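You operate a simulated robot arm through the tools that you are given. There is no shell and no other tool. Be economical: measure what you need, move in short steps, check, and stop when the job is done.

Carry out the task below with a simulated two-armed robot. There is one attempt and no reset: what you move stays moved.

Task
Take the blue roll and put it on the shelf over the reel. Press the green lane button to switch it on. Press the white lane button to switch it up. Take the green roll on the front of the stores bench and put it away on the lane 27. Close the elevator drawer. Put the green film frame on the low shelf of the cart. Fetch the ribbon cassette that says "blue" from the top of the feed bench and set it on the lower shelf under the pad end of the bench. Stack the tote tag that says "salted" from the top of the service bench on top of the tote tag labelled "hold". Open the top cart drawer, take the flat snack bag with the earliest date from the top of the service bench and leave it in the inside of the top cart drawer and shut the drawer again. Put the date tile that expires first from the top of the long roller table on top of the teal pad. Close the card drawer. The order is free.

Only the result counts: the job must be done as asked and must still hold three seconds after the hand-in. Knocking over, shifting, dropping, spilling or breaking anything else fails it.

Robot
Two 7-joint arms with two-finger parallel grippers on one trunk, on a base that drives. Base frame: it is fixed to the floor where the robot stands at the start and does not move with it; the origin is under the middle of the robot, x ahead of it, y to its left, z up. Units: mm, degrees, N and s.
The left shoulder is at the start at [70, 177, 1195], the right one opposite. With the tool pointing down near the work surface each hand reaches from about 100 to 540 mm from the robot's upright axis, wherever it stands, measured 20 degrees to its own side. Places, roughly: blue roll (7x7x5 cm) [500, 100, 800]; card drawer [-15300, 2200, 600]; date tile [-12000, 10750, 500]; elevator drawer [-7100, 9900, 200]; flat snack bag [-8000, 17500, 750]; green film frame [-6750, 12000, 750]; green lane button [400, -300, 700]; green roll (7x7x5 cm) [400, -1300, 800]; inside of the top cart drawer [-7600, 14700, 800]; lane 27 [600, -200, 800]; low shelf of the cart [-7600, 14700, 200]; lower shelf under the pad end of the bench [-6500, 12100, 300]; ribbon cassette [-6750, 12000, 750]; shelf over the reel [-100, -2900, 900]; teal pad (17x7x6 cm) [-11800, 10800, 500]; top cart drawer [-7700, 14700, 800]; tote tag [-8000, 17250, 750]; white lane button [400, -600, 700]. Payload 3.43 kg a hand.
The TCP of each hand is the grasp point between the finger pads, 30 mm short of the fingertips. In the tool frame z runs along the fingers and y along their closing line. Largest opening 94 mm; finger width 28, thickness 10; the body of the gripper, 50 by 96 mm, starts 55 mm behind the TCP.
Orientation is that of the tool frame in the base frame, as a unit quaternion [w, x, y, z]. With the fingers straight down and closing along the base's y, the tool's x points along the base's -x, its y along +y and its z along -z.

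Tools
- The arms move only by the tool nudge_tool. It takes "left_increments", "right_increments" or both (then of equal length, played together; a hand with none holds still); each is a list of rows, each a list of 7 numbers: the opening, from 0 (shut) to 1 (fully open), then the shift along the base's x, y, z in units of 50 mm (1.0 is 50 mm), then the turn, a rotation vector about the base's x, y, z in units of 8 degrees (1.0 is 8 degrees). In form: [[jaw, dx, dy, dz, ax, ay, az], ...]. A call has 1 to 8 rows; each row shifts and turns the commanded pose from where the row before left it. A call with a number of a shift or a turn outside -1 to 1 is refused whole. A row lasts 0.2 s, in which the tool goes at most 50 mm and 8.6 degrees; a call with a longer step from one row to the next is refused whole, and so is a gripper value outside its range. Where a pose cannot be reached the arm comes as near as it can. A force on the tool above 40 N (or 10 N above the force at the start of the call, whichever is more), or a blocked arm, ends the call early, and 0.2 s more pass. The fingers move at their own pace (about 153 mm/s each) and stop on an object; they squeeze with about 21 N. The grip force told is the motor's: it shows also when the fingers shut on nothing. Time passes only in rows, and 0.2 s behind the last, so rows that do not move let the fingers close. The reply holds the time, the measured pose of the TCP, the force on the tool along the base axes, the opening and the grip force, in the units named above and with some noise, with the torque about the TCP (base axes, N m) and any sound that the robot's microphone picked up, and new pictures: "pictures" is both (left out), scene, wrist or none (wrist: the cameras of the hands that moved).
- Cameras (640 x 400 px; columns grow to the right, rows downward): "scene" is now at [110.2, -50.6, 1492.5]; the picture's right is [-0.65, -0.76, 0.00], its down [-0.58, 0.50, -0.64] and it looks along [0.49, -0.42, -0.77] (base axes); focal length 251 px, centre (320, 200). "left" rides on the left gripper at [76, -14, -102] in its tool frame; the picture's right is [0.18, 0.98, 0.00], its down [-0.75, 0.14, -0.64] and it looks along [-0.63, 0.12, 0.77] (tool axes); focal length 243 px, centre (320, 200). "right" rides on the right gripper at [76, 14, -102] in its tool frame; the picture's right is [-0.18, 0.98, 0.00], its down [-0.75, -0.14, -0.64] and it looks along [-0.63, -0.12, 0.77] (tool axes); focal length 243 px, centre (320, 200). There is no depth. A picture from a camera that has moved, and an enlarged one, comes with that camera's place and axes in the base frame and with its lens.
- slide_trunk(by): slides the trunk up (or, below 0, down) by that many mm; the arms and the scene camera ride with it, the base frame stays. It gives what a move gives, with no picture.
- drive_base(legs): drives the robot by 1 to 6 legs, each [ahead, turn to the left] in mm and degrees, along the robot's own axes; the way and the turn of a leg run together, so that a leg with both is an arc; at most 1500 mm and 180 degrees a leg. The arms and the cameras ride along, it lands a little off, and it stops where it bumps. It gives what a move gives, and a new picture of the scene camera.
- pan_tilt(pan, tilt): turns the head with the scene camera to pan (to the left, within 86 degrees either way) and tilt (down, from -29 to 69), counted from straight ahead of the robot. It gives what a move gives, and a new picture of the scene camera.
- close_up(camera, box): a new picture of the part [left, top, right, bottom] of that camera's present view, enlarged. The clock stands still meanwhile.
- close_job(): hands the job in; it is judged then, once.

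Go step by step. Nothing tells you exact positions but the pictures and the camera data: compare them with the known pose of the tool, close in by small moves and look again before you grip or let go. The budget is 525 turns and 360 pictures, counting those below and the enlarged ones. Unless the task says otherwise, let go and move clear before handing in.

The tools are called after "Call:" as name(argument=value, ...) on one line, values as JSON. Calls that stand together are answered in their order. nudge_tool: Moves the arms, as the interface text tells. Its arguments: {"type":"object","properties":{"left_increments":{"type":"array","items":{"type":"array","items":{"type":"number"}}},"right_increments":{"type":"array","items":{"type":"array","items":{"type":"number"}}},"pictures":{"type":"string","enum":["both","scene","wrist","none"]}},"required":[]} The other tools are called the same way: slide_trunk (by) slides the trunk up or down; drive_base (legs) drives the base; pan_tilt (pan, tilt) turns the head that bears the scene camera; close_up (camera, box) takes an enlarged picture of a part of a camera's view; close_job () hands the job in.

At the start:

```text
time: 0.0
left_tcp_pos: [525.8, -45.5, 1075.8]
left_orientation: [0.0, 0.0, 1.0, 0.0]
left_wrist_force: [0.6, 0.0, -0.8]
left_torque: [-0.02, 0.01, -0.01]
left_gripper_width: 94.0
left_grasp_force: 0.1
right_tcp_pos: [343.5, -476.6, 1064.9]
right_orientation: [0.0, 0.0, 1.0, 0.001]
right_wrist_force: [-0.2, -0.2, -0.5]
right_torque: [-0.01, -0.01, -0.01]
right_gripper_width: 94.1
right_grasp_force: 0.0
trunk travel left (down, up): [-775.0, 65.0]
robot x, y, heading: [2.1, -0.3, -0.1]
head pan, tilt: [-40.6, 50.1]
```

scene: 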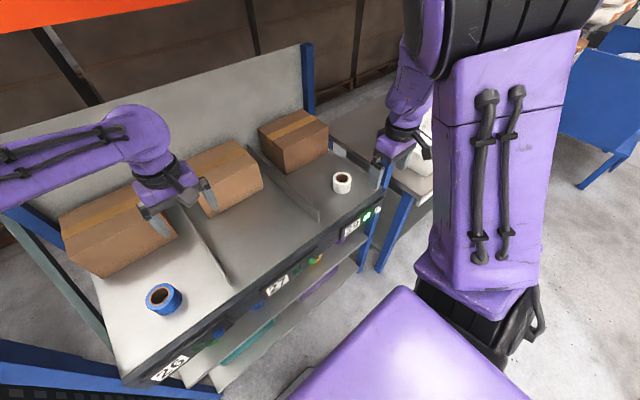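
right: 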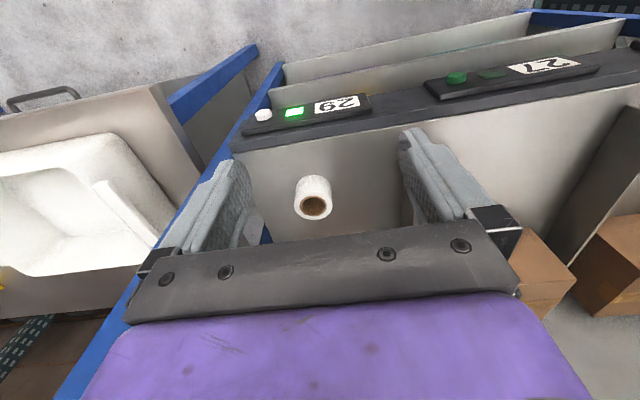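
left: 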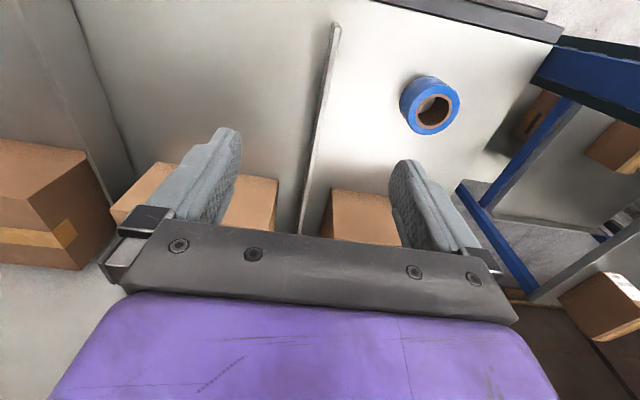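

I see a three-lane flow rack with a blue roll in the left lane, a white roll in the right lane and buttons on the front rail. I will look closer at the panels first.

Call:
close_up(camera="right", box=[220, 20, 640, 220])

Call:
pan_tilt(pan=0, tilt=45)

Call:
pan_tilt(pan=-80, tilt=30)

```text
1.52 times, centred on (430, 120) of right
camera zoom: at [265.8, -464.2, 1167.6], right [0.18, 0.98, 0.0], down [0.75, -0.14, 0.64], along [0.63, -0.12, -0.77], focal length 370 px, centre (152, 322)
```

zoom: 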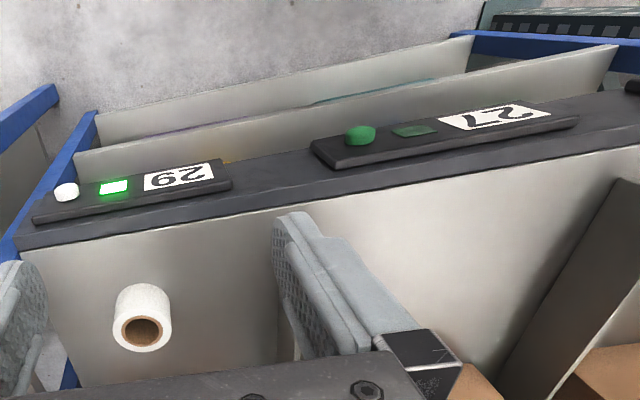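

```text
time: 1.1
left_tcp_pos: [526.1, -44.8, 1075.9]
left_orientation: [-0.001, 0.0, 1.0, 0.001]
left_wrist_force: [0.7, 0.0, -0.8]
left_torque: [0.0, 0.0, 0.03]
left_gripper_width: 93.9
left_grasp_force: 0.1
right_tcp_pos: [342.6, -476.0, 1063.5]
right_orientation: [0.0, -0.001, 1.0, 0.001]
right_wrist_force: [-0.1, -0.3, 0.3]
right_torque: [0.02, 0.0, 0.01]
right_gripper_width: 94.1
right_grasp_force: 0.1
trunk travel left (down, up): [-775.0, 65.0]
robot x, y, heading: [-1.1, -2.2, -0.1]
head pan, tilt: [0.0, 45.0]
camera scene: at [133.1, -0.7, 1499.5], right [0.0, -1.0, 0.0], down [-0.71, 0.0, -0.71], along [0.71, 0.0, -0.71], focal length 251 px, centre (320, 200)
```

scene: 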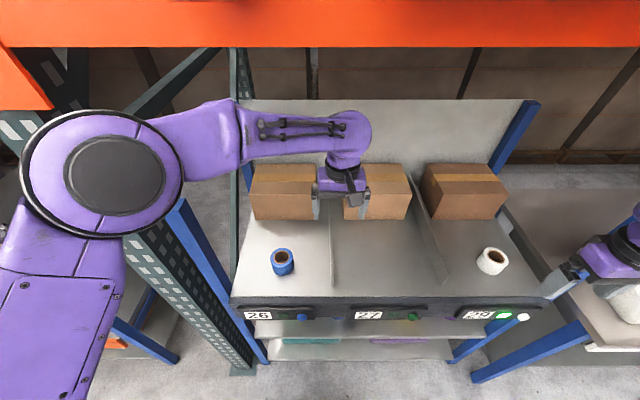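

```text
time: 2.6
left_tcp_pos: [526.2, -44.7, 1074.2]
left_orientation: [-0.001, 0.0, 1.0, 0.0]
left_wrist_force: [-0.7, 0.3, 0.6]
left_torque: [-0.01, 0.0, 0.0]
left_gripper_width: 94.1
left_grasp_force: 0.0
right_tcp_pos: [343.6, -476.6, 1064.3]
right_orientation: [0.0, 0.0, 1.0, 0.0]
right_wrist_force: [1.1, 0.2, 0.4]
right_torque: [-0.01, -0.03, -0.01]
right_gripper_width: 94.1
right_grasp_force: 0.1
trunk travel left (down, up): [-775.0, 65.0]
robot x, y, heading: [0.8, 0.8, 0.0]
head pan, tilt: [-80.0, 30.0]
camera scene: at [67.6, -89.6, 1522.1], right [-0.98, -0.17, 0.0], down [-0.09, 0.49, -0.87], along [0.15, -0.85, -0.5], focal length 251 px, centre (320, 200)
```

scene: 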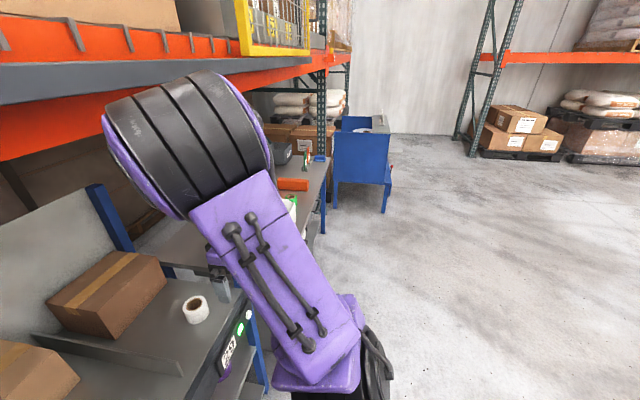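

Triangulating from two views puts the blue roll's top at about [538, 109, 857]. I will bring the open left hand above it.

Call:
nudge_tool(left_increments=[[1, 0.06, 0.77, -0.4, 0, 0, 0], [1, 0.06, 0.77, -0.4, 0, 0, 0], [1, 0.06, 0.77, -0.4, 0, 0, 0], [1, 0.06, 0.77, -0.4, 0, 0, 0], [1, 0, 0, -0.5, 0, 0, 0], [1, 0, 0, -0.5, 0, 0, 0]], pictures="wrist")

Call:
pan_tilt(pan=0, tilt=50)

```text
time: 4.0
left_tcp_pos: [540.6, 110.8, 946.5]
left_orientation: [0.0, 0.0, 1.0, 0.0]
left_wrist_force: [0.3, 1.2, 0.7]
left_torque: [-0.03, -0.02, 0.0]
left_gripper_width: 94.1
left_grasp_force: 0.1
right_tcp_pos: [342.6, -475.7, 1064.2]
right_orientation: [0.0, 0.0, 1.0, 0.0]
right_wrist_force: [0.3, 0.2, 0.1]
right_torque: [-0.01, 0.01, -0.03]
right_gripper_width: 93.8
right_grasp_force: 0.1
trunk travel left (down, up): [-775.0, 65.0]
robot x, y, heading: [0.9, 3.5, 0.1]
head pan, tilt: [-80.0, 30.0]
camera left: at [463.8, 98.4, 1050.1], right [-0.18, 0.98, 0.0], down [0.75, 0.14, 0.64], along [0.63, 0.12, -0.77], focal length 243 px, centre (320, 200)
```

left: 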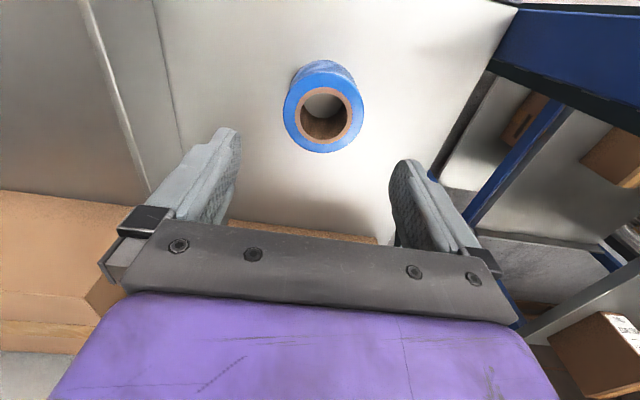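

```text
time: 5.5
left_tcp_pos: [540.0, 112.0, 946.3]
left_orientation: [0.001, 0.0, 1.0, 0.001]
left_wrist_force: [-0.1, -0.6, -0.2]
left_torque: [0.01, 0.0, 0.02]
left_gripper_width: 94.1
left_grasp_force: 0.1
right_tcp_pos: [343.0, -477.4, 1064.8]
right_orientation: [-0.001, -0.001, 1.0, 0.001]
right_wrist_force: [0.3, 0.7, -0.2]
right_torque: [0.01, -0.02, -0.02]
right_gripper_width: 94.0
right_grasp_force: 0.1
trunk travel left (down, up): [-775.0, 65.0]
robot x, y, heading: [-0.5, 0.5, 0.1]
head pan, tilt: [0.0, 50.0]
camera scene: at [128.8, -0.6, 1492.7], right [0.0, -1.0, 0.0], down [-0.77, 0.0, -0.64], along [0.64, 0.0, -0.77], focal length 251 px, centre (320, 200)
```

scene: 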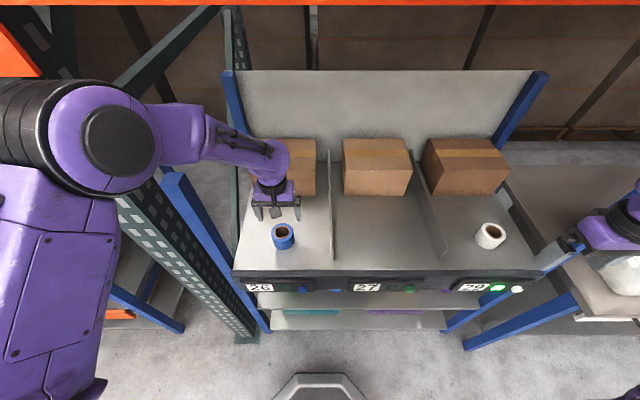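

The roll lies almost below the hand, at about y = 116 with its top at 830–855. I will descend around it and look.

Call:
nudge_tool(left_increments=[[1, 0, 0.1, -0.8, 0, 0, 0], [1, 0, 0, -0.8, 0, 0, 0], [1, 0, 0, -0.5, 0, 0, 0]], pictures="wrist")

Call:
close_up(camera="scene", box=[220, 160, 540, 320])

```text
time: 6.3
left_tcp_pos: [540.0, 114.4, 843.4]
left_orientation: [0.001, 0.0, 1.0, 0.0]
left_wrist_force: [0.5, 0.0, -0.4]
left_torque: [0.01, -0.01, 0.04]
left_gripper_width: 94.1
left_grasp_force: 0.1
right_tcp_pos: [342.9, -476.1, 1065.5]
right_orientation: [0.0, 0.0, 1.0, 0.0]
right_wrist_force: [-0.4, 0.6, -0.3]
right_torque: [-0.01, 0.04, 0.01]
right_gripper_width: 93.9
right_grasp_force: 0.1
trunk travel left (down, up): [-775.0, 65.0]
robot x, y, heading: [-0.7, -0.9, -0.3]
head pan, tilt: [0.0, 50.0]
camera left: at [463.4, 102.3, 947.9], right [-0.18, 0.98, 0.0], down [0.75, 0.14, 0.64], along [0.63, 0.12, -0.77], focal length 243 px, centre (320, 200)
```

left: 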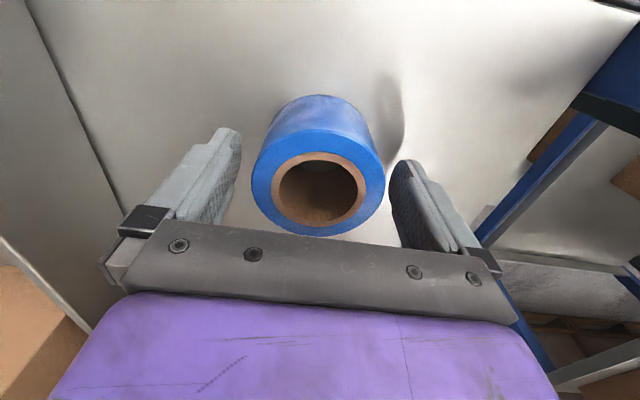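

```text
2.00 times, centred on (380, 240) of scene
camera zoom: at [129.0, -0.3, 1492.7], right [0.0, -1.0, 0.0], down [-0.77, 0.0, -0.64], along [0.64, 0.0, -0.77], focal length 501 px, centre (200, 120)
```

zoom: 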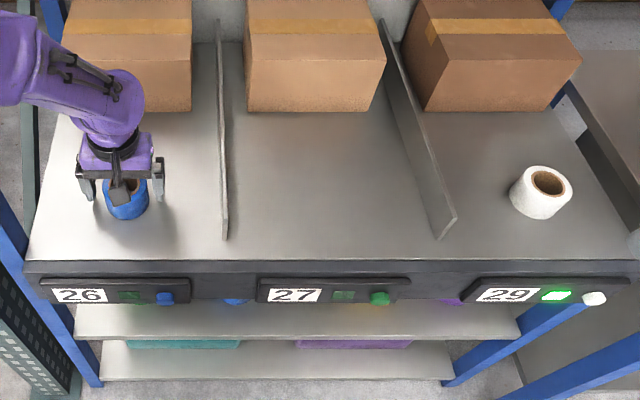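

Call:
nudge_tool(left_increments=[[1, 0.1, 0.08, -0.15, 0, 0, 0], [1, 0, 0, -0.15, 0, 0, 0], [1, 0, 0, -0.1, 0, 0, 0]], pictures="wrist")

```text
time: 7.2
left_tcp_pos: [542.6, 118.3, 829.5]
left_orientation: [0.008, 0.001, 1.0, 0.0]
left_wrist_force: [-14.7, 1.2, 27.6]
left_torque: [-0.79, 0.8, -0.49]
left_gripper_width: 93.7
left_grasp_force: 0.1
right_tcp_pos: [337.3, -476.4, 1066.3]
right_orientation: [0.003, -0.001, 1.0, 0.0]
right_wrist_force: [0.6, -0.1, 1.0]
right_torque: [0.03, -0.01, 0.01]
right_gripper_width: 94.0
right_grasp_force: 0.1
trunk travel left (down, up): [-775.0, 65.0]
robot x, y, heading: [-1.9, -3.1, 0.0]
head pan, tilt: [0.0, 50.0]
stopped in row 3 (left hand): the force on the tool passed its limit (the readings are from after the stop); the commanded pose is now the measured one
camera left: at [464.7, 105.5, 933.3], right [-0.18, 0.98, 0.0], down [0.74, 0.14, 0.65], along [0.64, 0.12, -0.76], focal length 243 px, centre (320, 200)
```

left: 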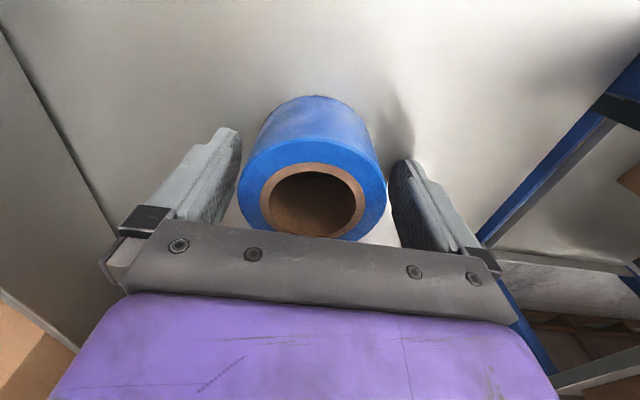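

The tips have touched the bed at z ≈ 800, so the roll is centred between the fingers. I will raise slightly and close.

Call:
nudge_tool(left_increments=[[1, -0.05, 0, 0.2, 0, 0, 0], [0, 0, 0, 0, 0, 0, 0], [0, 0, 0, 0, 0, 0, 0], [0, 0, 0, 0, 0, 0, 0], [0, 0, 0, 0.6, 0, 0, 0], [0, 0, 0, 0.8, 0, 0, 0], [0, 0, 0, 0.8, 0, 0, 0]], pictures="wrist")

```text
time: 8.8
left_tcp_pos: [542.6, 117.0, 947.4]
left_orientation: [0.005, 0.0, 1.0, 0.0]
left_wrist_force: [0.3, 0.3, -0.2]
left_torque: [-0.01, 0.02, -0.01]
left_gripper_width: 0.0
left_grasp_force: 21.3
right_tcp_pos: [342.5, -475.9, 1064.2]
right_orientation: [0.001, 0.0, 1.0, 0.0]
right_wrist_force: [-0.3, -0.8, -0.2]
right_torque: [-0.02, 0.0, -0.02]
right_gripper_width: 93.7
right_grasp_force: 0.1
trunk travel left (down, up): [-775.0, 65.0]
robot x, y, heading: [-4.0, 4.0, -0.2]
head pan, tilt: [0.0, 50.0]
camera left: at [465.6, 104.3, 1050.4], right [-0.18, 0.98, 0.0], down [0.75, 0.14, 0.65], along [0.64, 0.12, -0.76], focal length 243 px, centre (320, 200)
```

left: 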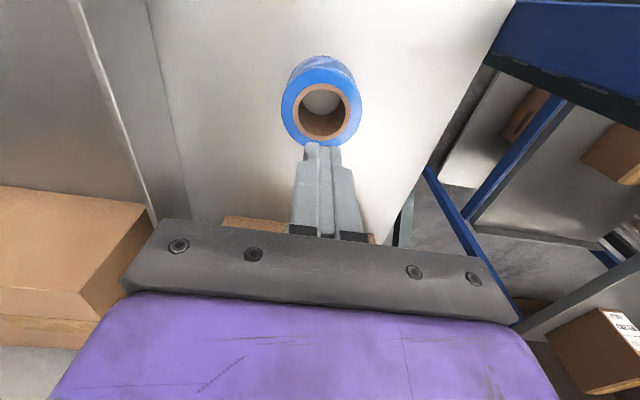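

The jaw closed fully and the roll stayed behind, so it slipped. I will go down again, close and check the width before lifting.

Call:
nudge_tool(left_increments=[[1, 0, 0.08, 0, 0, 0, 0], [1, 0, 0, 0, 0, 0, 0], [1, 0, 0, -0.8, 0, 0, 0], [1, 0, 0, -0.8, 0, 0, 0], [1, 0, 0, -0.6, 0, 0, 0]], pictures="wrist")

Call:
nudge_tool(left_increments=[[0.6, 0, 0, 0, 0, 0, 0], [0.6, 0, 0, 0, 0, 0, 0]], pictures="wrist")

```text
time: 10.0
left_tcp_pos: [545.5, 120.1, 836.4]
left_orientation: [0.006, 0.001, 1.0, 0.0]
left_wrist_force: [-0.1, -0.3, -0.4]
left_torque: [0.05, -0.01, 0.03]
left_gripper_width: 93.8
left_grasp_force: 0.2
right_tcp_pos: [343.1, -476.8, 1065.0]
right_orientation: [-0.001, -0.001, 1.0, 0.001]
right_wrist_force: [-0.4, 0.4, 1.1]
right_torque: [0.03, 0.01, 0.01]
right_gripper_width: 94.0
right_grasp_force: 0.0
trunk travel left (down, up): [-775.0, 65.0]
robot x, y, heading: [-2.3, 0.7, -0.0]
head pan, tilt: [0.0, 50.0]
camera left: at [468.0, 107.2, 939.4], right [-0.18, 0.98, 0.0], down [0.75, 0.14, 0.65], along [0.64, 0.12, -0.76], focal length 243 px, centre (320, 200)
```

left: 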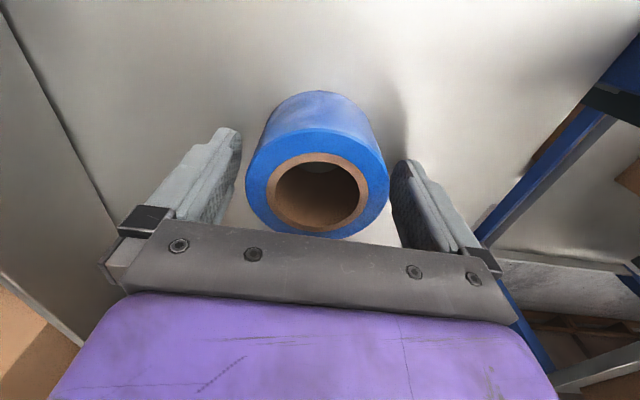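

```text
time: 10.6
left_tcp_pos: [545.4, 119.9, 836.3]
left_orientation: [0.005, -0.001, 1.0, -0.001]
left_wrist_force: [0.5, -0.5, -0.2]
left_torque: [0.0, -0.04, -0.02]
left_gripper_width: 69.6
left_grasp_force: 20.7
right_tcp_pos: [342.1, -478.0, 1065.4]
right_orientation: [0.001, 0.0, 1.0, 0.0]
right_wrist_force: [0.1, -0.4, 0.5]
right_torque: [-0.02, -0.01, -0.01]
right_gripper_width: 94.2
right_grasp_force: 0.0
trunk travel left (down, up): [-775.0, 65.0]
robot x, y, heading: [1.0, -1.5, -0.2]
head pan, tilt: [0.0, 50.0]
camera left: at [467.7, 107.2, 939.6], right [-0.18, 0.98, 0.0], down [0.75, 0.14, 0.65], along [0.64, 0.12, -0.76], focal length 243 px, centre (320, 200)
```

left: 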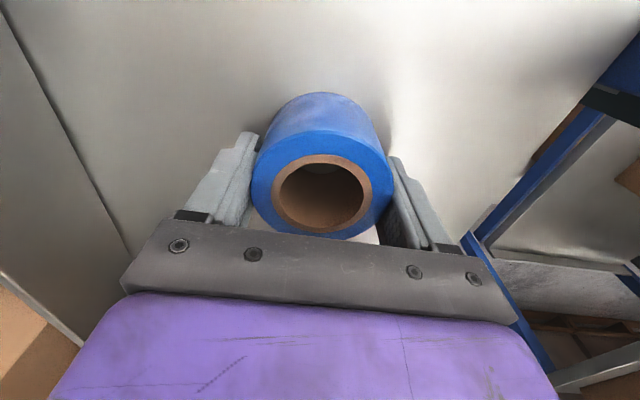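

The grip holds at 69.6 mm, but the fingers sit about 6 mm beyond the roll's axis. I will re-centre and grip again.

Call:
nudge_tool(left_increments=[[1, 0, 0, 0, 0, 0, 0], [1, -0.14, 0.0, -0.05, 0, 0, 0], [0.5, 0, 0, 0, 0, 0, 0], [0.5, 0, 0, 0, 0, 0, 0], [0.5, 0, 0, 0.3, 0, 0, 0]], pictures="wrist")

```text
time: 11.8
left_tcp_pos: [538.4, 121.9, 849.3]
left_orientation: [0.006, 0.0, 1.0, 0.0]
left_wrist_force: [0.1, 0.2, -2.1]
left_torque: [-0.01, 0.01, 0.02]
left_gripper_width: 69.1
left_grasp_force: 21.3
right_tcp_pos: [342.4, -475.7, 1065.0]
right_orientation: [-0.001, 0.0, 1.0, 0.0]
right_wrist_force: [0.5, 0.1, 0.1]
right_torque: [0.0, 0.02, 0.0]
right_gripper_width: 93.8
right_grasp_force: 0.0
trunk travel left (down, up): [-775.0, 65.0]
robot x, y, heading: [-3.5, 5.8, 0.2]
head pan, tilt: [0.0, 50.0]
camera left: at [460.0, 108.6, 952.9], right [-0.18, 0.98, 0.0], down [0.75, 0.14, 0.65], along [0.64, 0.12, -0.76], focal length 243 px, centre (320, 200)
```

left: 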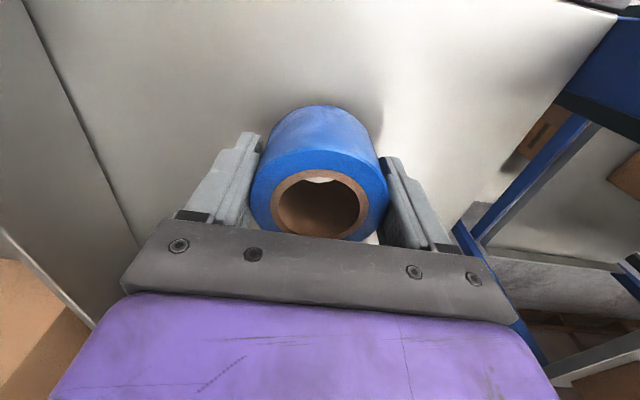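

The blue roll is in the left hand. I will lift and tuck it, and tilt the closed right hand toward the white button.

Call:
nudge_tool(left_increments=[[0.5, 0, 0, 0.8, 0, 0, 0], [0.5, -0.2, 0, 0.8, 0, 0, 0], [0.5, -0.5, 0.3, 0.8, 0, 0, 0], [0.5, -0.6, 0.3, 0.8, 0, 0, 0], [0.5, -0.6, 0.3, 0.5, 0, 0, 0], [0.5, -0.6, 0.3, 0, 0, 0, 0]], right_increments=[[0, 0, -0.48, -0.9, 0, -0.94, 0], [0, 0, -0.48, -0.9, 0, -0.94, 0], [0, 0, -0.48, -0.9, 0, -0.94, 0], [0, 0, -0.48, -0.9, 0, -0.94, 0], [0, 0, -0.48, -0.7, 0, -0.94, 0], [0, 0, -0.48, 0, 0, -0.94, 0]])

```text
refused: row 1 steps farther than a row can; nothing moved
```

Call:
nudge_tool(left_increments=[[0.5, 0, 0, 0.8, 0, 0, 0], [0.5, -0.2, 0, 0.8, 0, 0, 0], [0.5, -0.5, 0.3, 0.7, 0, 0, 0], [0.5, -0.6, 0.3, 0.6, 0, 0, 0], [0.5, -0.6, 0.3, 0.5, 0, 0, 0], [0.5, -0.6, 0.3, 0, 0, 0, 0]], right_increments=[[0, 0, -0.48, -0.8, 0, -0.94, 0], [0, 0, -0.48, -0.8, 0, -0.94, 0], [0, 0, -0.48, -0.8, 0, -0.94, 0], [0, 0, -0.48, -0.8, 0, -0.94, 0], [0, 0, -0.48, -0.8, 0, -0.94, 0], [0, 0, -0.48, -0.5, 0, -0.94, 0]])

```text
time: 13.2
left_tcp_pos: [410.0, 181.7, 1020.9]
left_orientation: [0.006, 0.001, 1.0, 0.0]
left_wrist_force: [-0.7, 0.4, -1.4]
left_torque: [-0.01, -0.03, 0.0]
left_gripper_width: 69.3
left_grasp_force: 20.9
right_tcp_pos: [340.4, -622.4, 837.3]
right_orientation: [0.385, 0.001, 0.923, -0.002]
right_wrist_force: [-0.4, -0.2, 0.8]
right_torque: [-0.01, 0.0, -0.03]
right_gripper_width: 0.1
right_grasp_force: 21.4
trunk travel left (down, up): [-775.0, 65.0]
robot x, y, heading: [-1.1, -1.1, -0.1]
head pan, tilt: [0.0, 50.0]
camera scene: at [127.5, -0.9, 1492.8], right [0.0, -1.0, 0.0], down [-0.77, 0.0, -0.64], along [0.64, 0.0, -0.77], focal length 251 px, centre (320, 200)
camera right: at [213.6, -609.7, 855.8], right [0.13, 0.98, 0.13], down [0.07, -0.14, 0.99], along [0.99, -0.12, -0.09], focal length 243 px, centre (320, 200)
camera left: at [330.8, 169.1, 1125.4], right [-0.18, 0.98, 0.0], down [0.75, 0.14, 0.65], along [0.64, 0.12, -0.76], focal length 243 px, centre (320, 200)
```

scene: 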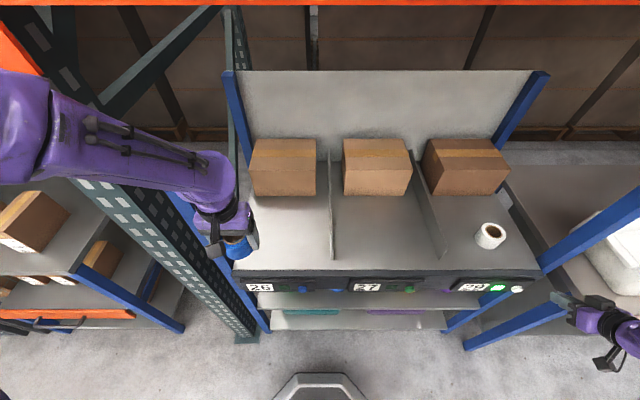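
right: 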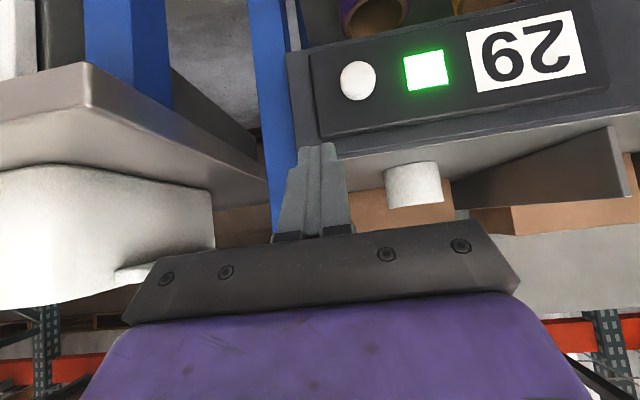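
left: 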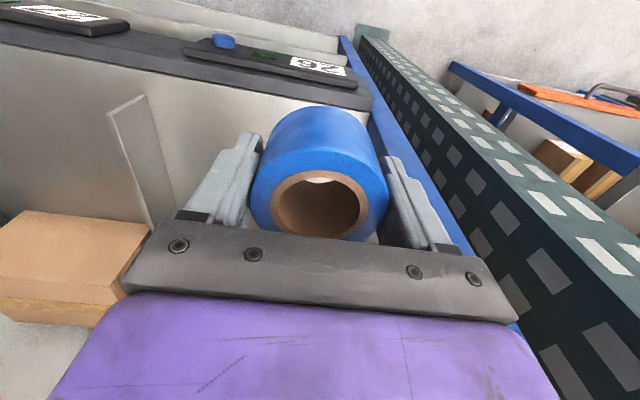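

The white button is at about [402, -588, 748] on the vertical front panel. I will line the closed tip up in front of it.

Call:
nudge_tool(right_increments=[[0, 0, 0.34, -0.75, 0, 0, 0], [0, 0, 0.34, -0.75, 0, 0, 0]], pictures="both")

Call:
close_up(camera="scene", box=[420, 230, 640, 380])

```text
time: 13.8
left_tcp_pos: [410.0, 180.2, 1020.5]
left_orientation: [0.005, 0.001, 1.0, 0.0]
left_wrist_force: [0.3, -0.4, -1.3]
left_torque: [0.0, -0.01, -0.01]
left_gripper_width: 69.1
left_grasp_force: 21.0
right_tcp_pos: [343.7, -587.0, 762.6]
right_orientation: [0.385, -0.001, 0.923, 0.0]
right_wrist_force: [0.1, -0.3, -1.2]
right_torque: [0.01, -0.04, 0.01]
right_gripper_width: 0.0
right_grasp_force: 21.2
trunk travel left (down, up): [-775.0, 65.0]
robot x, y, heading: [-0.3, 0.0, 0.1]
head pan, tilt: [0.0, 50.0]
camera scene: at [128.9, -1.5, 1492.7], right [0.0, -1.0, 0.0], down [-0.77, 0.0, -0.64], along [0.64, 0.0, -0.77], focal length 251 px, centre (320, 200)
camera right: at [216.5, -575.1, 781.1], right [0.13, 0.98, 0.13], down [0.08, -0.14, 0.99], along [0.99, -0.12, -0.09], focal length 243 px, centre (320, 200)
```

scene: 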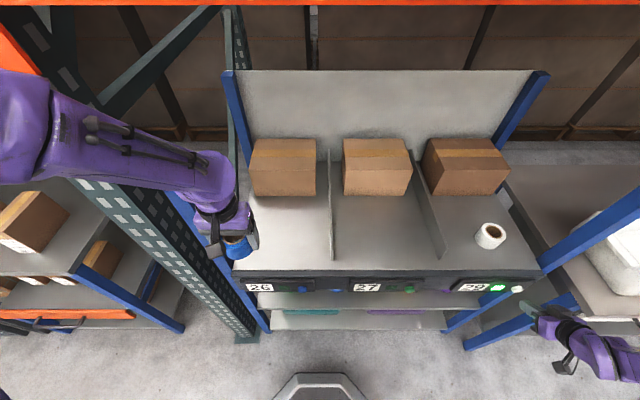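
right: 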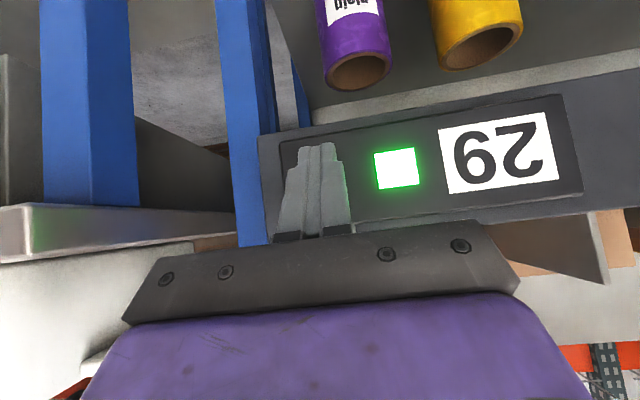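

```text
2.67 times, centred on (530, 305) of scene
camera zoom: at [128.9, -1.5, 1492.7], right [0.0, -1.0, 0.0], down [-0.77, 0.0, -0.64], along [0.64, 0.0, -0.77], focal length 668 px, centre (-240, -80)
```

zoom: 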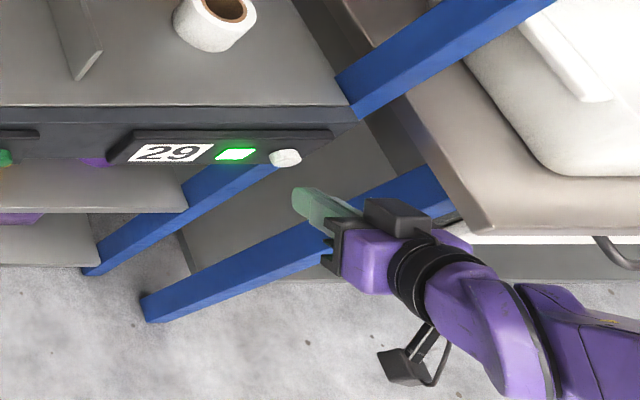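

Call:
nudge_tool(right_increments=[[0, 0.3, 0, 0, 0, 0, 0], [0, 0.15, 0, 0, 0, 0, 0], [0, 0.1, 0, 0, 0, 0, 0], [0, 0.08, 0, 0, 0, 0, 0], [0, 0.08, 0, 0, 0, 0, 0]], pictures="wrist")

```text
time: 15.0
left_tcp_pos: [407.1, 181.4, 1023.9]
left_orientation: [0.008, 0.0, 1.0, 0.0]
left_wrist_force: [0.3, 0.3, -1.8]
left_torque: [-0.03, 0.02, 0.03]
left_gripper_width: 69.2
left_grasp_force: 21.4
right_tcp_pos: [374.7, -587.2, 764.6]
right_orientation: [0.383, 0.0, 0.924, -0.001]
right_wrist_force: [-16.9, -1.2, 4.4]
right_torque: [-0.08, 0.03, -0.02]
right_gripper_width: 0.2
right_grasp_force: 21.3
trunk travel left (down, up): [-775.0, 65.0]
robot x, y, heading: [-2.6, -0.5, -0.1]
head pan, tilt: [0.0, 50.0]
heard: click
camera right: at [247.2, -574.2, 783.3], right [0.13, 0.98, 0.13], down [0.08, -0.14, 0.99], along [0.99, -0.12, -0.09], focal length 243 px, centre (320, 200)
```

right: 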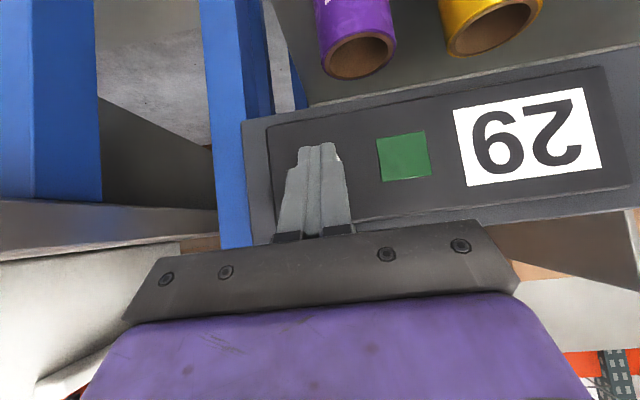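

A click, and the lamp went dark. I will back off and see what the lamp does.

Call:
nudge_tool(right_increments=[[0, -0.5, 0, 0, 0, 0, 0], [0, -0.5, 0, 0, 0, 0, 0], [0, 0, 0, 0, 0, 0, 0], [0, 0, 0, 0, 0, 0, 0]], pictures="wrist")

Call:
close_up(camera="scene", box=[220, 260, 560, 330])

```text
time: 16.0
left_tcp_pos: [410.7, 181.9, 1021.1]
left_orientation: [0.006, 0.0, 1.0, 0.001]
left_wrist_force: [0.1, -1.1, -1.5]
left_torque: [0.02, 0.04, 0.01]
left_gripper_width: 69.0
left_grasp_force: 21.3
right_tcp_pos: [327.3, -585.3, 764.2]
right_orientation: [0.383, 0.0, 0.924, 0.0]
right_wrist_force: [0.5, 0.6, 0.7]
right_torque: [0.01, 0.0, -0.01]
right_gripper_width: 0.0
right_grasp_force: 21.7
trunk travel left (down, up): [-775.0, 65.0]
robot x, y, heading: [1.7, -1.5, 0.3]
head pan, tilt: [0.0, 50.0]
camera right: at [201.2, -574.1, 783.1], right [0.13, 0.98, 0.13], down [0.08, -0.14, 0.99], along [0.99, -0.12, -0.09], focal length 243 px, centre (320, 200)
```

right: 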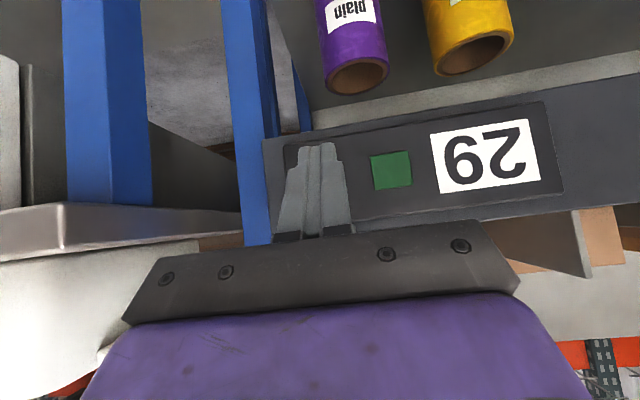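

```text
1.88 times, centred on (390, 295) of scene
camera zoom: at [129.0, -0.1, 1492.6], right [0.0, -1.0, 0.0], down [-0.77, 0.0, -0.64], along [0.64, 0.0, -0.77], focal length 472 px, centre (188, 21)
```

zoom: 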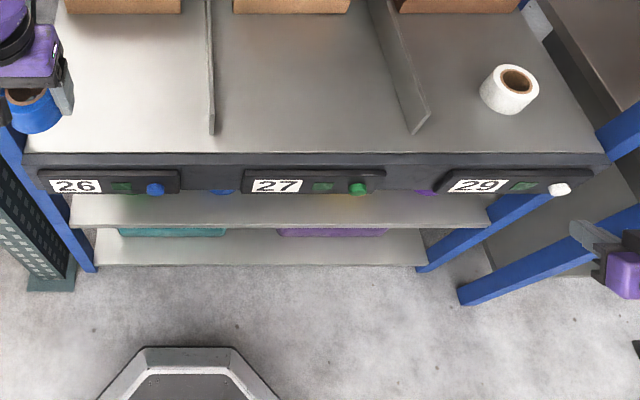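

The lamp is now dark, and I don't know yet how many states this button has. I will press once more to learn its cycle.

Call:
nudge_tool(right_increments=[[0, 0.5, 0, 0, 0, 0, 0], [0, 0.3, 0, 0, 0, 0, 0], [0, 0.14, 0, 0, 0, 0, 0], [0, 0.08, 0, 0, 0, 0, 0], [0, -0.5, 0, 0, 0, 0, 0], [0, -0.5, 0, 0, 0, 0, 0]], pictures="wrist")

```text
time: 17.4
left_tcp_pos: [408.5, 183.0, 1021.6]
left_orientation: [0.006, 0.0, 1.0, 0.0]
left_wrist_force: [-1.0, 0.5, -1.5]
left_torque: [-0.03, 0.0, 0.01]
left_gripper_width: 69.1
left_grasp_force: 21.1
right_tcp_pos: [328.8, -585.4, 764.8]
right_orientation: [0.385, -0.001, 0.923, 0.0]
right_wrist_force: [1.5, -0.3, 1.2]
right_torque: [-0.02, -0.01, 0.01]
right_gripper_width: 0.0
right_grasp_force: 21.1
trunk travel left (down, up): [-775.0, 65.0]
robot x, y, heading: [-2.5, -2.0, 0.0]
head pan, tilt: [0.0, 50.0]
heard: click
camera right: at [201.0, -573.8, 783.8], right [0.13, 0.98, 0.13], down [0.07, -0.14, 0.99], along [0.99, -0.12, -0.09], focal length 243 px, centre (320, 200)
```

right: 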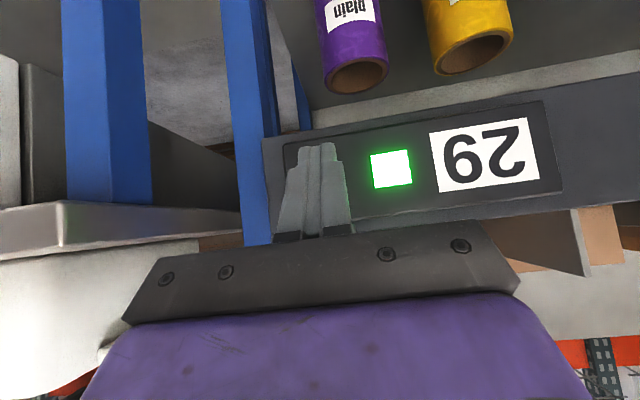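

Lit again, so it seems to toggle. I will look closely, then move over to the green button.

Call:
close_up(camera="right", box=[260, 80, 580, 240])

Call:
nudge_tool(right_increments=[[0, -0.2, 0.95, 0, 0, 0, 0], [0, 0, 0.95, 0, 0, 0, 0], [0, 0, 0.95, 0, 0, 0, 0], [0, 0, 0.95, 0, 0, 0, 0], [0, 0, 0.95, 0, 0, 0, 0], [0, 0, 0.6, 0, 0, 0, 0]], pictures="both")

```text
2.00 times, centred on (420, 160) of right
camera zoom: at [201.0, -573.8, 783.8], right [0.13, 0.98, 0.13], down [0.07, -0.14, 0.99], along [0.99, -0.12, -0.09], focal length 485 px, centre (120, 280)
```

zoom: 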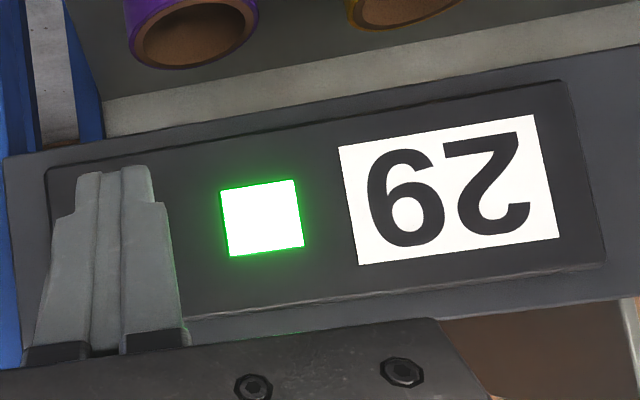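

```text
time: 18.8
left_tcp_pos: [410.0, 181.5, 1021.8]
left_orientation: [0.005, 0.0, 1.0, 0.0]
left_wrist_force: [0.3, 1.0, -2.0]
left_torque: [0.0, 0.03, 0.06]
left_gripper_width: 69.4
left_grasp_force: 20.9
right_tcp_pos: [309.2, -388.1, 772.9]
right_orientation: [0.384, -0.001, 0.923, 0.006]
right_wrist_force: [0.6, -1.0, 0.2]
right_torque: [0.01, -0.01, -0.02]
right_gripper_width: 0.0
right_grasp_force: 21.4
right hand out of reach, approached as far as the arm can: row 5, 6
trunk travel left (down, up): [-775.0, 65.0]
robot x, y, heading: [-1.5, 0.2, 0.1]
head pan, tilt: [0.0, 50.0]
camera scene: at [128.6, -0.8, 1492.6], right [0.0, -1.0, 0.0], down [-0.77, 0.0, -0.64], along [0.64, 0.0, -0.77], focal length 251 px, centre (320, 200)
camera right: at [181.8, -375.7, 791.8], right [0.12, 0.98, 0.14], down [0.08, -0.15, 0.99], along [0.99, -0.11, -0.09], focal length 243 px, centre (320, 200)
```

scene: 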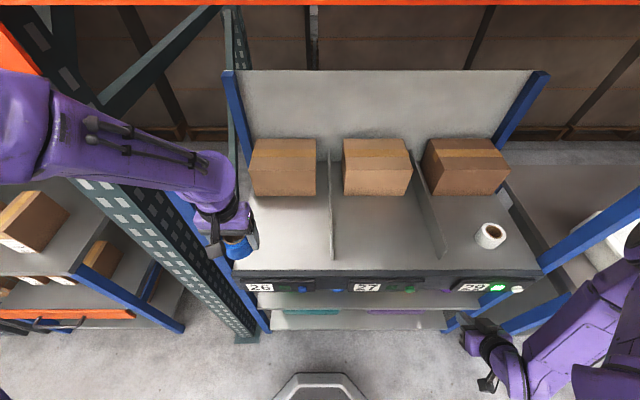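
right: 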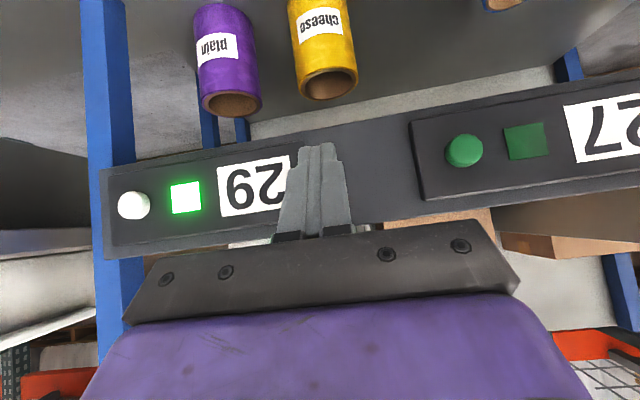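

The green button is near [402, -270, 748], but the right arm is cramped. I will back the base off 130 mm.

Call:
drive_base(legs=[[-130, 0]])

Call:
nudge_tool(right_increments=[[0, 0.6, 0.7, 0, 0, 0, 0], [0, 0.7, 0.7, -0.1, 0, 0, 0], [0, 0.7, 0.7, -0.1, 0, 0, 0], [0, 0, 0.3, 0, 0, 0, 0]], pictures="wrist")

```text
time: 20.1
left_tcp_pos: [283.1, 181.3, 1020.5]
left_orientation: [0.005, 0.002, 1.0, 0.0]
left_wrist_force: [-0.6, 0.8, -2.0]
left_torque: [0.01, 0.01, 0.01]
left_gripper_width: 69.1
left_grasp_force: 21.6
right_tcp_pos: [181.1, -388.1, 772.2]
right_orientation: [0.383, -0.001, 0.924, 0.006]
right_wrist_force: [0.4, 0.3, -0.4]
right_torque: [0.01, 0.0, -0.02]
right_gripper_width: 0.2
right_grasp_force: 20.9
trunk travel left (down, up): [-775.0, 65.0]
robot x, y, heading: [-129.5, 0.9, -0.1]
head pan, tilt: [0.0, 50.0]
camera scene: at [2.2, -0.4, 1492.5], right [0.0, -1.0, 0.0], down [-0.77, 0.0, -0.64], along [0.64, 0.0, -0.77], focal length 251 px, centre (320, 200)
```

scene: 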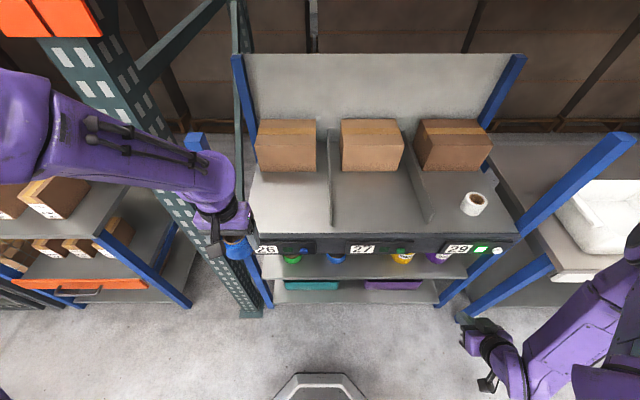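

```text
time: 21.1
left_tcp_pos: [282.1, 182.3, 1021.0]
left_orientation: [0.006, 0.002, 1.0, 0.0]
left_wrist_force: [-0.2, -1.3, -0.8]
left_torque: [0.02, 0.01, -0.03]
left_gripper_width: 69.1
left_grasp_force: 20.9
right_tcp_pos: [274.9, -383.5, 768.2]
right_orientation: [0.383, -0.003, 0.923, 0.018]
right_wrist_force: [-0.7, 1.4, 0.1]
right_torque: [-0.01, 0.01, -0.02]
right_gripper_width: 0.0
right_grasp_force: 21.0
right hand out of reach, approached as far as the arm can: row 1, 2, 3, 4
trunk travel left (down, up): [-775.0, 65.0]
robot x, y, heading: [-128.8, 0.0, 0.0]
head pan, tilt: [0.0, 50.0]
camera right: at [147.0, -374.8, 787.4], right [0.11, 0.98, 0.16], down [0.08, -0.17, 0.98], along [0.99, -0.1, -0.1], focal length 243 px, centre (320, 200)
```

right: 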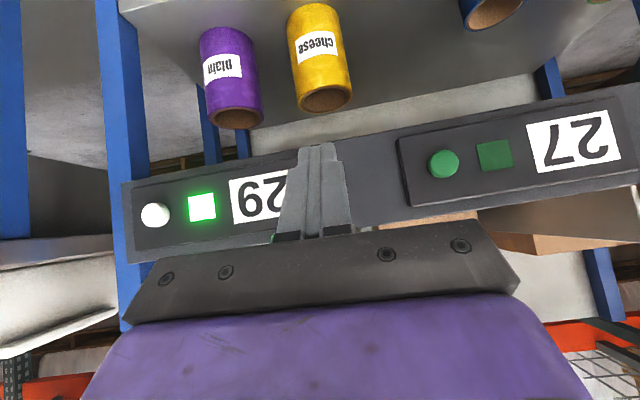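

The right arm can't go further inward at this tilt. I will pull back and turn the base 20° to the left, which puts the hand in front of the green button.

Call:
nudge_tool(right_increments=[[0, -0.9, 0, 0, 0, 0, 0], [0, -0.9, 0, 0, 0, 0, 0], [0, -0.2, 0, 0, 0, 0, 0]], pictures="none")

Call:
drive_base(legs=[[0, 20]])

Call:
nudge_tool(right_increments=[[0, 0, 0, 0, 0, 0, 0]], pictures="wrist")

```text
time: 21.9
left_tcp_pos: [282.1, 181.4, 1022.1]
left_orientation: [0.004, 0.001, 1.0, -0.001]
left_wrist_force: [-0.7, -0.3, -1.5]
left_torque: [-0.01, 0.0, -0.04]
left_gripper_width: 69.2
left_grasp_force: 20.7
right_tcp_pos: [175.2, -389.6, 768.5]
right_orientation: [0.384, -0.001, 0.923, 0.006]
right_wrist_force: [-0.2, 0.2, -0.2]
right_torque: [0.0, 0.01, 0.0]
right_gripper_width: 0.0
right_grasp_force: 20.8
right hand out of reach, approached as far as the arm can: row 1
trunk travel left (down, up): [-775.0, 65.0]
robot x, y, heading: [-126.8, -1.2, -0.6]
head pan, tilt: [0.0, 50.0]
```

```text
time: 23.3
left_tcp_pos: [196.9, 309.2, 1021.2]
left_orientation: [0.006, -0.169, 0.986, 0.001]
left_wrist_force: [-0.1, 0.0, -1.8]
left_torque: [-0.02, 0.02, -0.01]
left_gripper_width: 68.9
left_grasp_force: 21.0
right_tcp_pos: [288.2, -268.4, 768.4]
right_orientation: [0.378, -0.157, 0.91, 0.071]
right_wrist_force: [0.5, -0.6, 0.1]
right_torque: [-0.02, -0.01, 0.03]
right_gripper_width: 0.0
right_grasp_force: 21.0
trunk travel left (down, up): [-775.0, 65.0]
robot x, y, heading: [-130.0, 0.6, 19.4]
head pan, tilt: [0.0, 50.0]
camera scene: at [-6.5, 41.4, 1492.6], right [0.33, -0.94, 0.0], down [-0.72, -0.25, -0.64], along [0.61, 0.21, -0.77], focal length 251 px, centre (320, 200)
```

scene: 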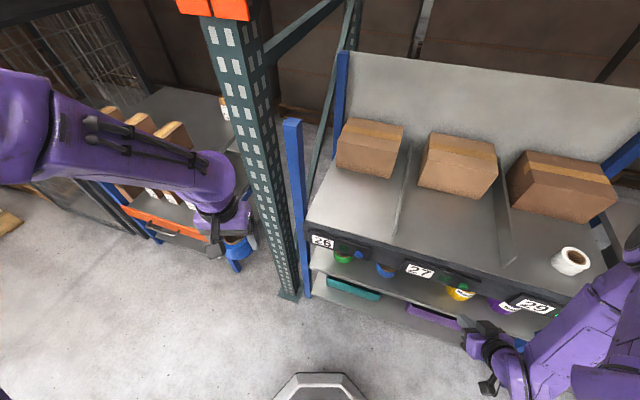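

```text
time: 23.7
left_tcp_pos: [197.7, 308.8, 1021.3]
left_orientation: [0.005, -0.169, 0.986, 0.001]
left_wrist_force: [0.7, -0.4, -0.5]
left_torque: [0.02, 0.0, 0.01]
left_gripper_width: 69.1
left_grasp_force: 21.2
right_tcp_pos: [287.7, -267.1, 769.2]
right_orientation: [0.378, -0.157, 0.91, 0.071]
right_wrist_force: [0.8, 0.4, 0.5]
right_torque: [0.01, -0.02, 0.01]
right_gripper_width: 0.0
right_grasp_force: 20.7
trunk travel left (down, up): [-775.0, 65.0]
robot x, y, heading: [-128.0, -0.7, 19.4]
head pan, tilt: [0.0, 50.0]
camera right: at [163.8, -298.3, 787.8], right [-0.21, 0.97, 0.14], down [0.12, -0.12, 0.99], along [0.97, 0.23, -0.09], focal length 243 px, centre (320, 200)
```

right: 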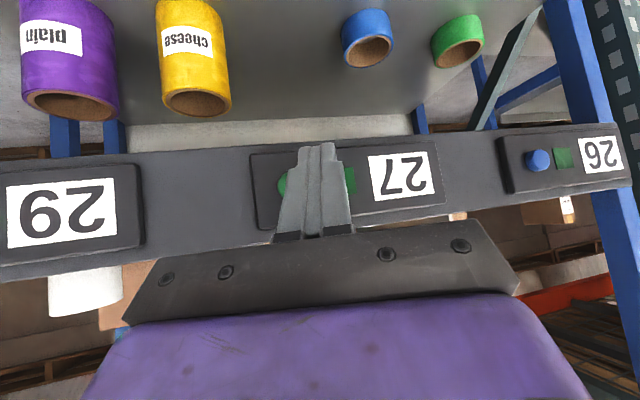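

Call:
nudge_tool(right_increments=[[0, 0.4, -0.36, -0.2, 0, 0, 0], [0, 0.8, 0, 0, 0, 0, 0], [0, 0.3, 0, 0, 0, 0, 0], [0, 0.2, 0, 0, 0, 0, 0], [0, 0.1, 0, 0, 0, 0, 0], [0, -0.5, 0, 0, 0, 0, 0], [0, -0.8, 0, 0, 0, 0, 0]], pictures="wrist")

```text
time: 25.3
left_tcp_pos: [197.0, 308.6, 1021.6]
left_orientation: [0.006, -0.169, 0.986, 0.002]
left_wrist_force: [0.4, -0.4, -0.9]
left_torque: [0.0, -0.01, -0.02]
left_gripper_width: 68.8
left_grasp_force: 21.0
right_tcp_pos: [312.8, -285.3, 759.7]
right_orientation: [0.379, -0.157, 0.909, 0.071]
right_wrist_force: [-1.2, 0.1, -0.5]
right_torque: [-0.02, -0.05, -0.03]
right_gripper_width: 0.0
right_grasp_force: 20.6
trunk travel left (down, up): [-775.0, 65.0]
robot x, y, heading: [-128.5, 2.2, 19.4]
head pan, tilt: [0.0, 50.0]
heard: click
camera right: at [188.6, -316.7, 778.2], right [-0.21, 0.97, 0.14], down [0.12, -0.12, 0.99], along [0.97, 0.23, -0.09], focal length 243 px, centre (320, 200)
```

right: 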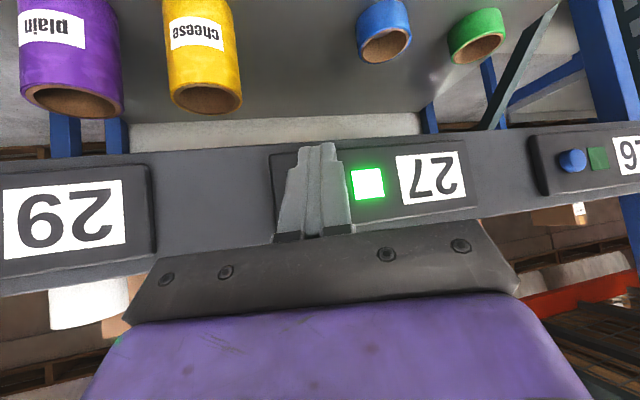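

Lane 27 is lit now. I will come back to the white button's meaning later. Next I fold the right hand and look toward the stores bench and the reel shelf.

Call:
nudge_tool(right_increments=[[0, -0.8, -0.3, 0.2, -0.31, 0.89, 0], [0, -0.6, -0.3, 0.6, -0.31, 0.89, 0], [0, 0, -0.3, 0.8, -0.31, 0.89, 0], [0, 0, -0.3, 0.8, -0.31, 0.89, 0], [0, 0, 0, 0.9, -0.31, 0.89, 0], [1, 0, 0, 0.9, -0.31, 0.89, 0]], pictures="none")

Call:
drive_base(legs=[[-400, -20], [0, -60]])

Call:
pan_tilt(pan=0, tilt=25)

```text
time: 26.7
left_tcp_pos: [197.5, 309.2, 1021.8]
left_orientation: [0.005, -0.169, 0.986, 0.0]
left_wrist_force: [0.8, 1.4, -1.2]
left_torque: [-0.03, -0.03, -0.02]
left_gripper_width: 69.0
left_grasp_force: 21.2
right_tcp_pos: [241.5, -343.5, 972.0]
right_orientation: [-0.001, -0.167, 0.986, 0.005]
right_wrist_force: [0.3, -0.1, 0.3]
right_torque: [-0.02, 0.0, 0.01]
right_gripper_width: 93.7
right_grasp_force: 0.0
trunk travel left (down, up): [-775.0, 65.0]
robot x, y, heading: [-129.7, -0.5, 19.3]
head pan, tilt: [0.0, 50.0]
```

```text
time: 31.8
left_tcp_pos: [-153.2, -328.6, 1020.6]
left_orientation: [0.004, 0.5, 0.866, -0.003]
left_wrist_force: [-0.2, 0.1, -1.5]
left_torque: [0.0, -0.01, -0.02]
left_gripper_width: 69.2
left_grasp_force: 21.1
right_tcp_pos: [-787.4, -491.0, 968.8]
right_orientation: [0.003, 0.502, 0.865, 0.006]
right_wrist_force: [0.3, 0.7, -0.7]
right_torque: [-0.01, 0.0, 0.0]
right_gripper_width: 93.9
right_grasp_force: 0.1
trunk travel left (down, up): [-775.0, 65.0]
robot x, y, heading: [-518.1, -64.7, -59.9]
head pan, tilt: [0.0, 50.0]
camera scene: at [-451.1, -175.5, 1492.6], right [-0.87, -0.5, 0.0], down [-0.38, 0.66, -0.64], along [0.32, -0.56, -0.77], focal length 251 px, centre (320, 200)
```

scene: 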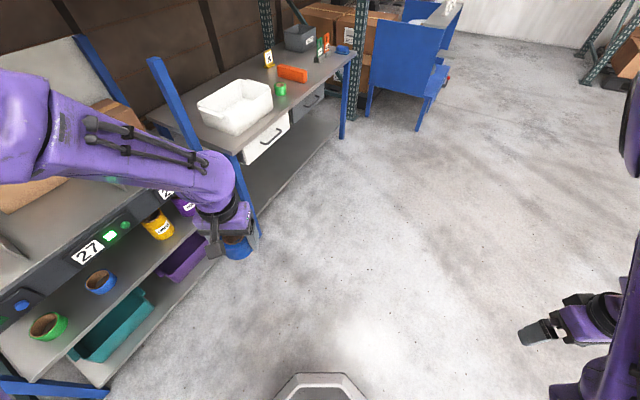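

```text
time: 32.7
left_tcp_pos: [-155.1, -329.2, 1020.8]
left_orientation: [0.005, 0.5, 0.866, -0.003]
left_wrist_force: [-0.2, 0.0, -0.7]
left_torque: [0.0, 0.0, 0.01]
left_gripper_width: 69.0
left_grasp_force: 20.9
right_tcp_pos: [-787.9, -490.8, 969.8]
right_orientation: [0.004, 0.501, 0.865, 0.006]
right_wrist_force: [-0.4, 0.4, 0.0]
right_torque: [-0.02, 0.0, 0.0]
right_gripper_width: 94.0
right_grasp_force: 0.0
trunk travel left (down, up): [-775.0, 65.0]
robot x, y, heading: [-513.4, -66.5, -60.1]
head pan, tilt: [0.0, 25.0]
camera scene: at [-443.8, -188.7, 1530.0], right [-0.87, -0.5, 0.0], down [-0.21, 0.37, -0.91], along [0.45, -0.79, -0.42], focal length 251 px, centre (320, 200)
```

scene: 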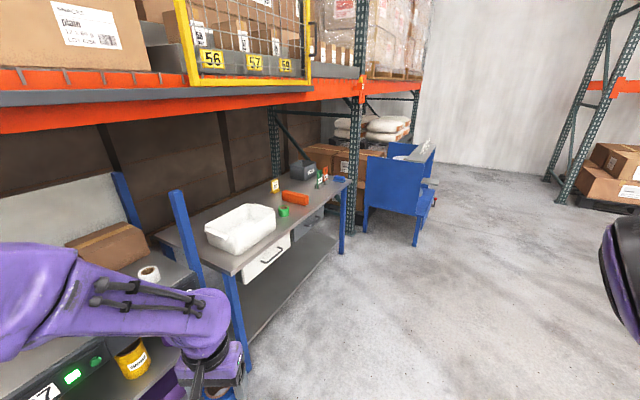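

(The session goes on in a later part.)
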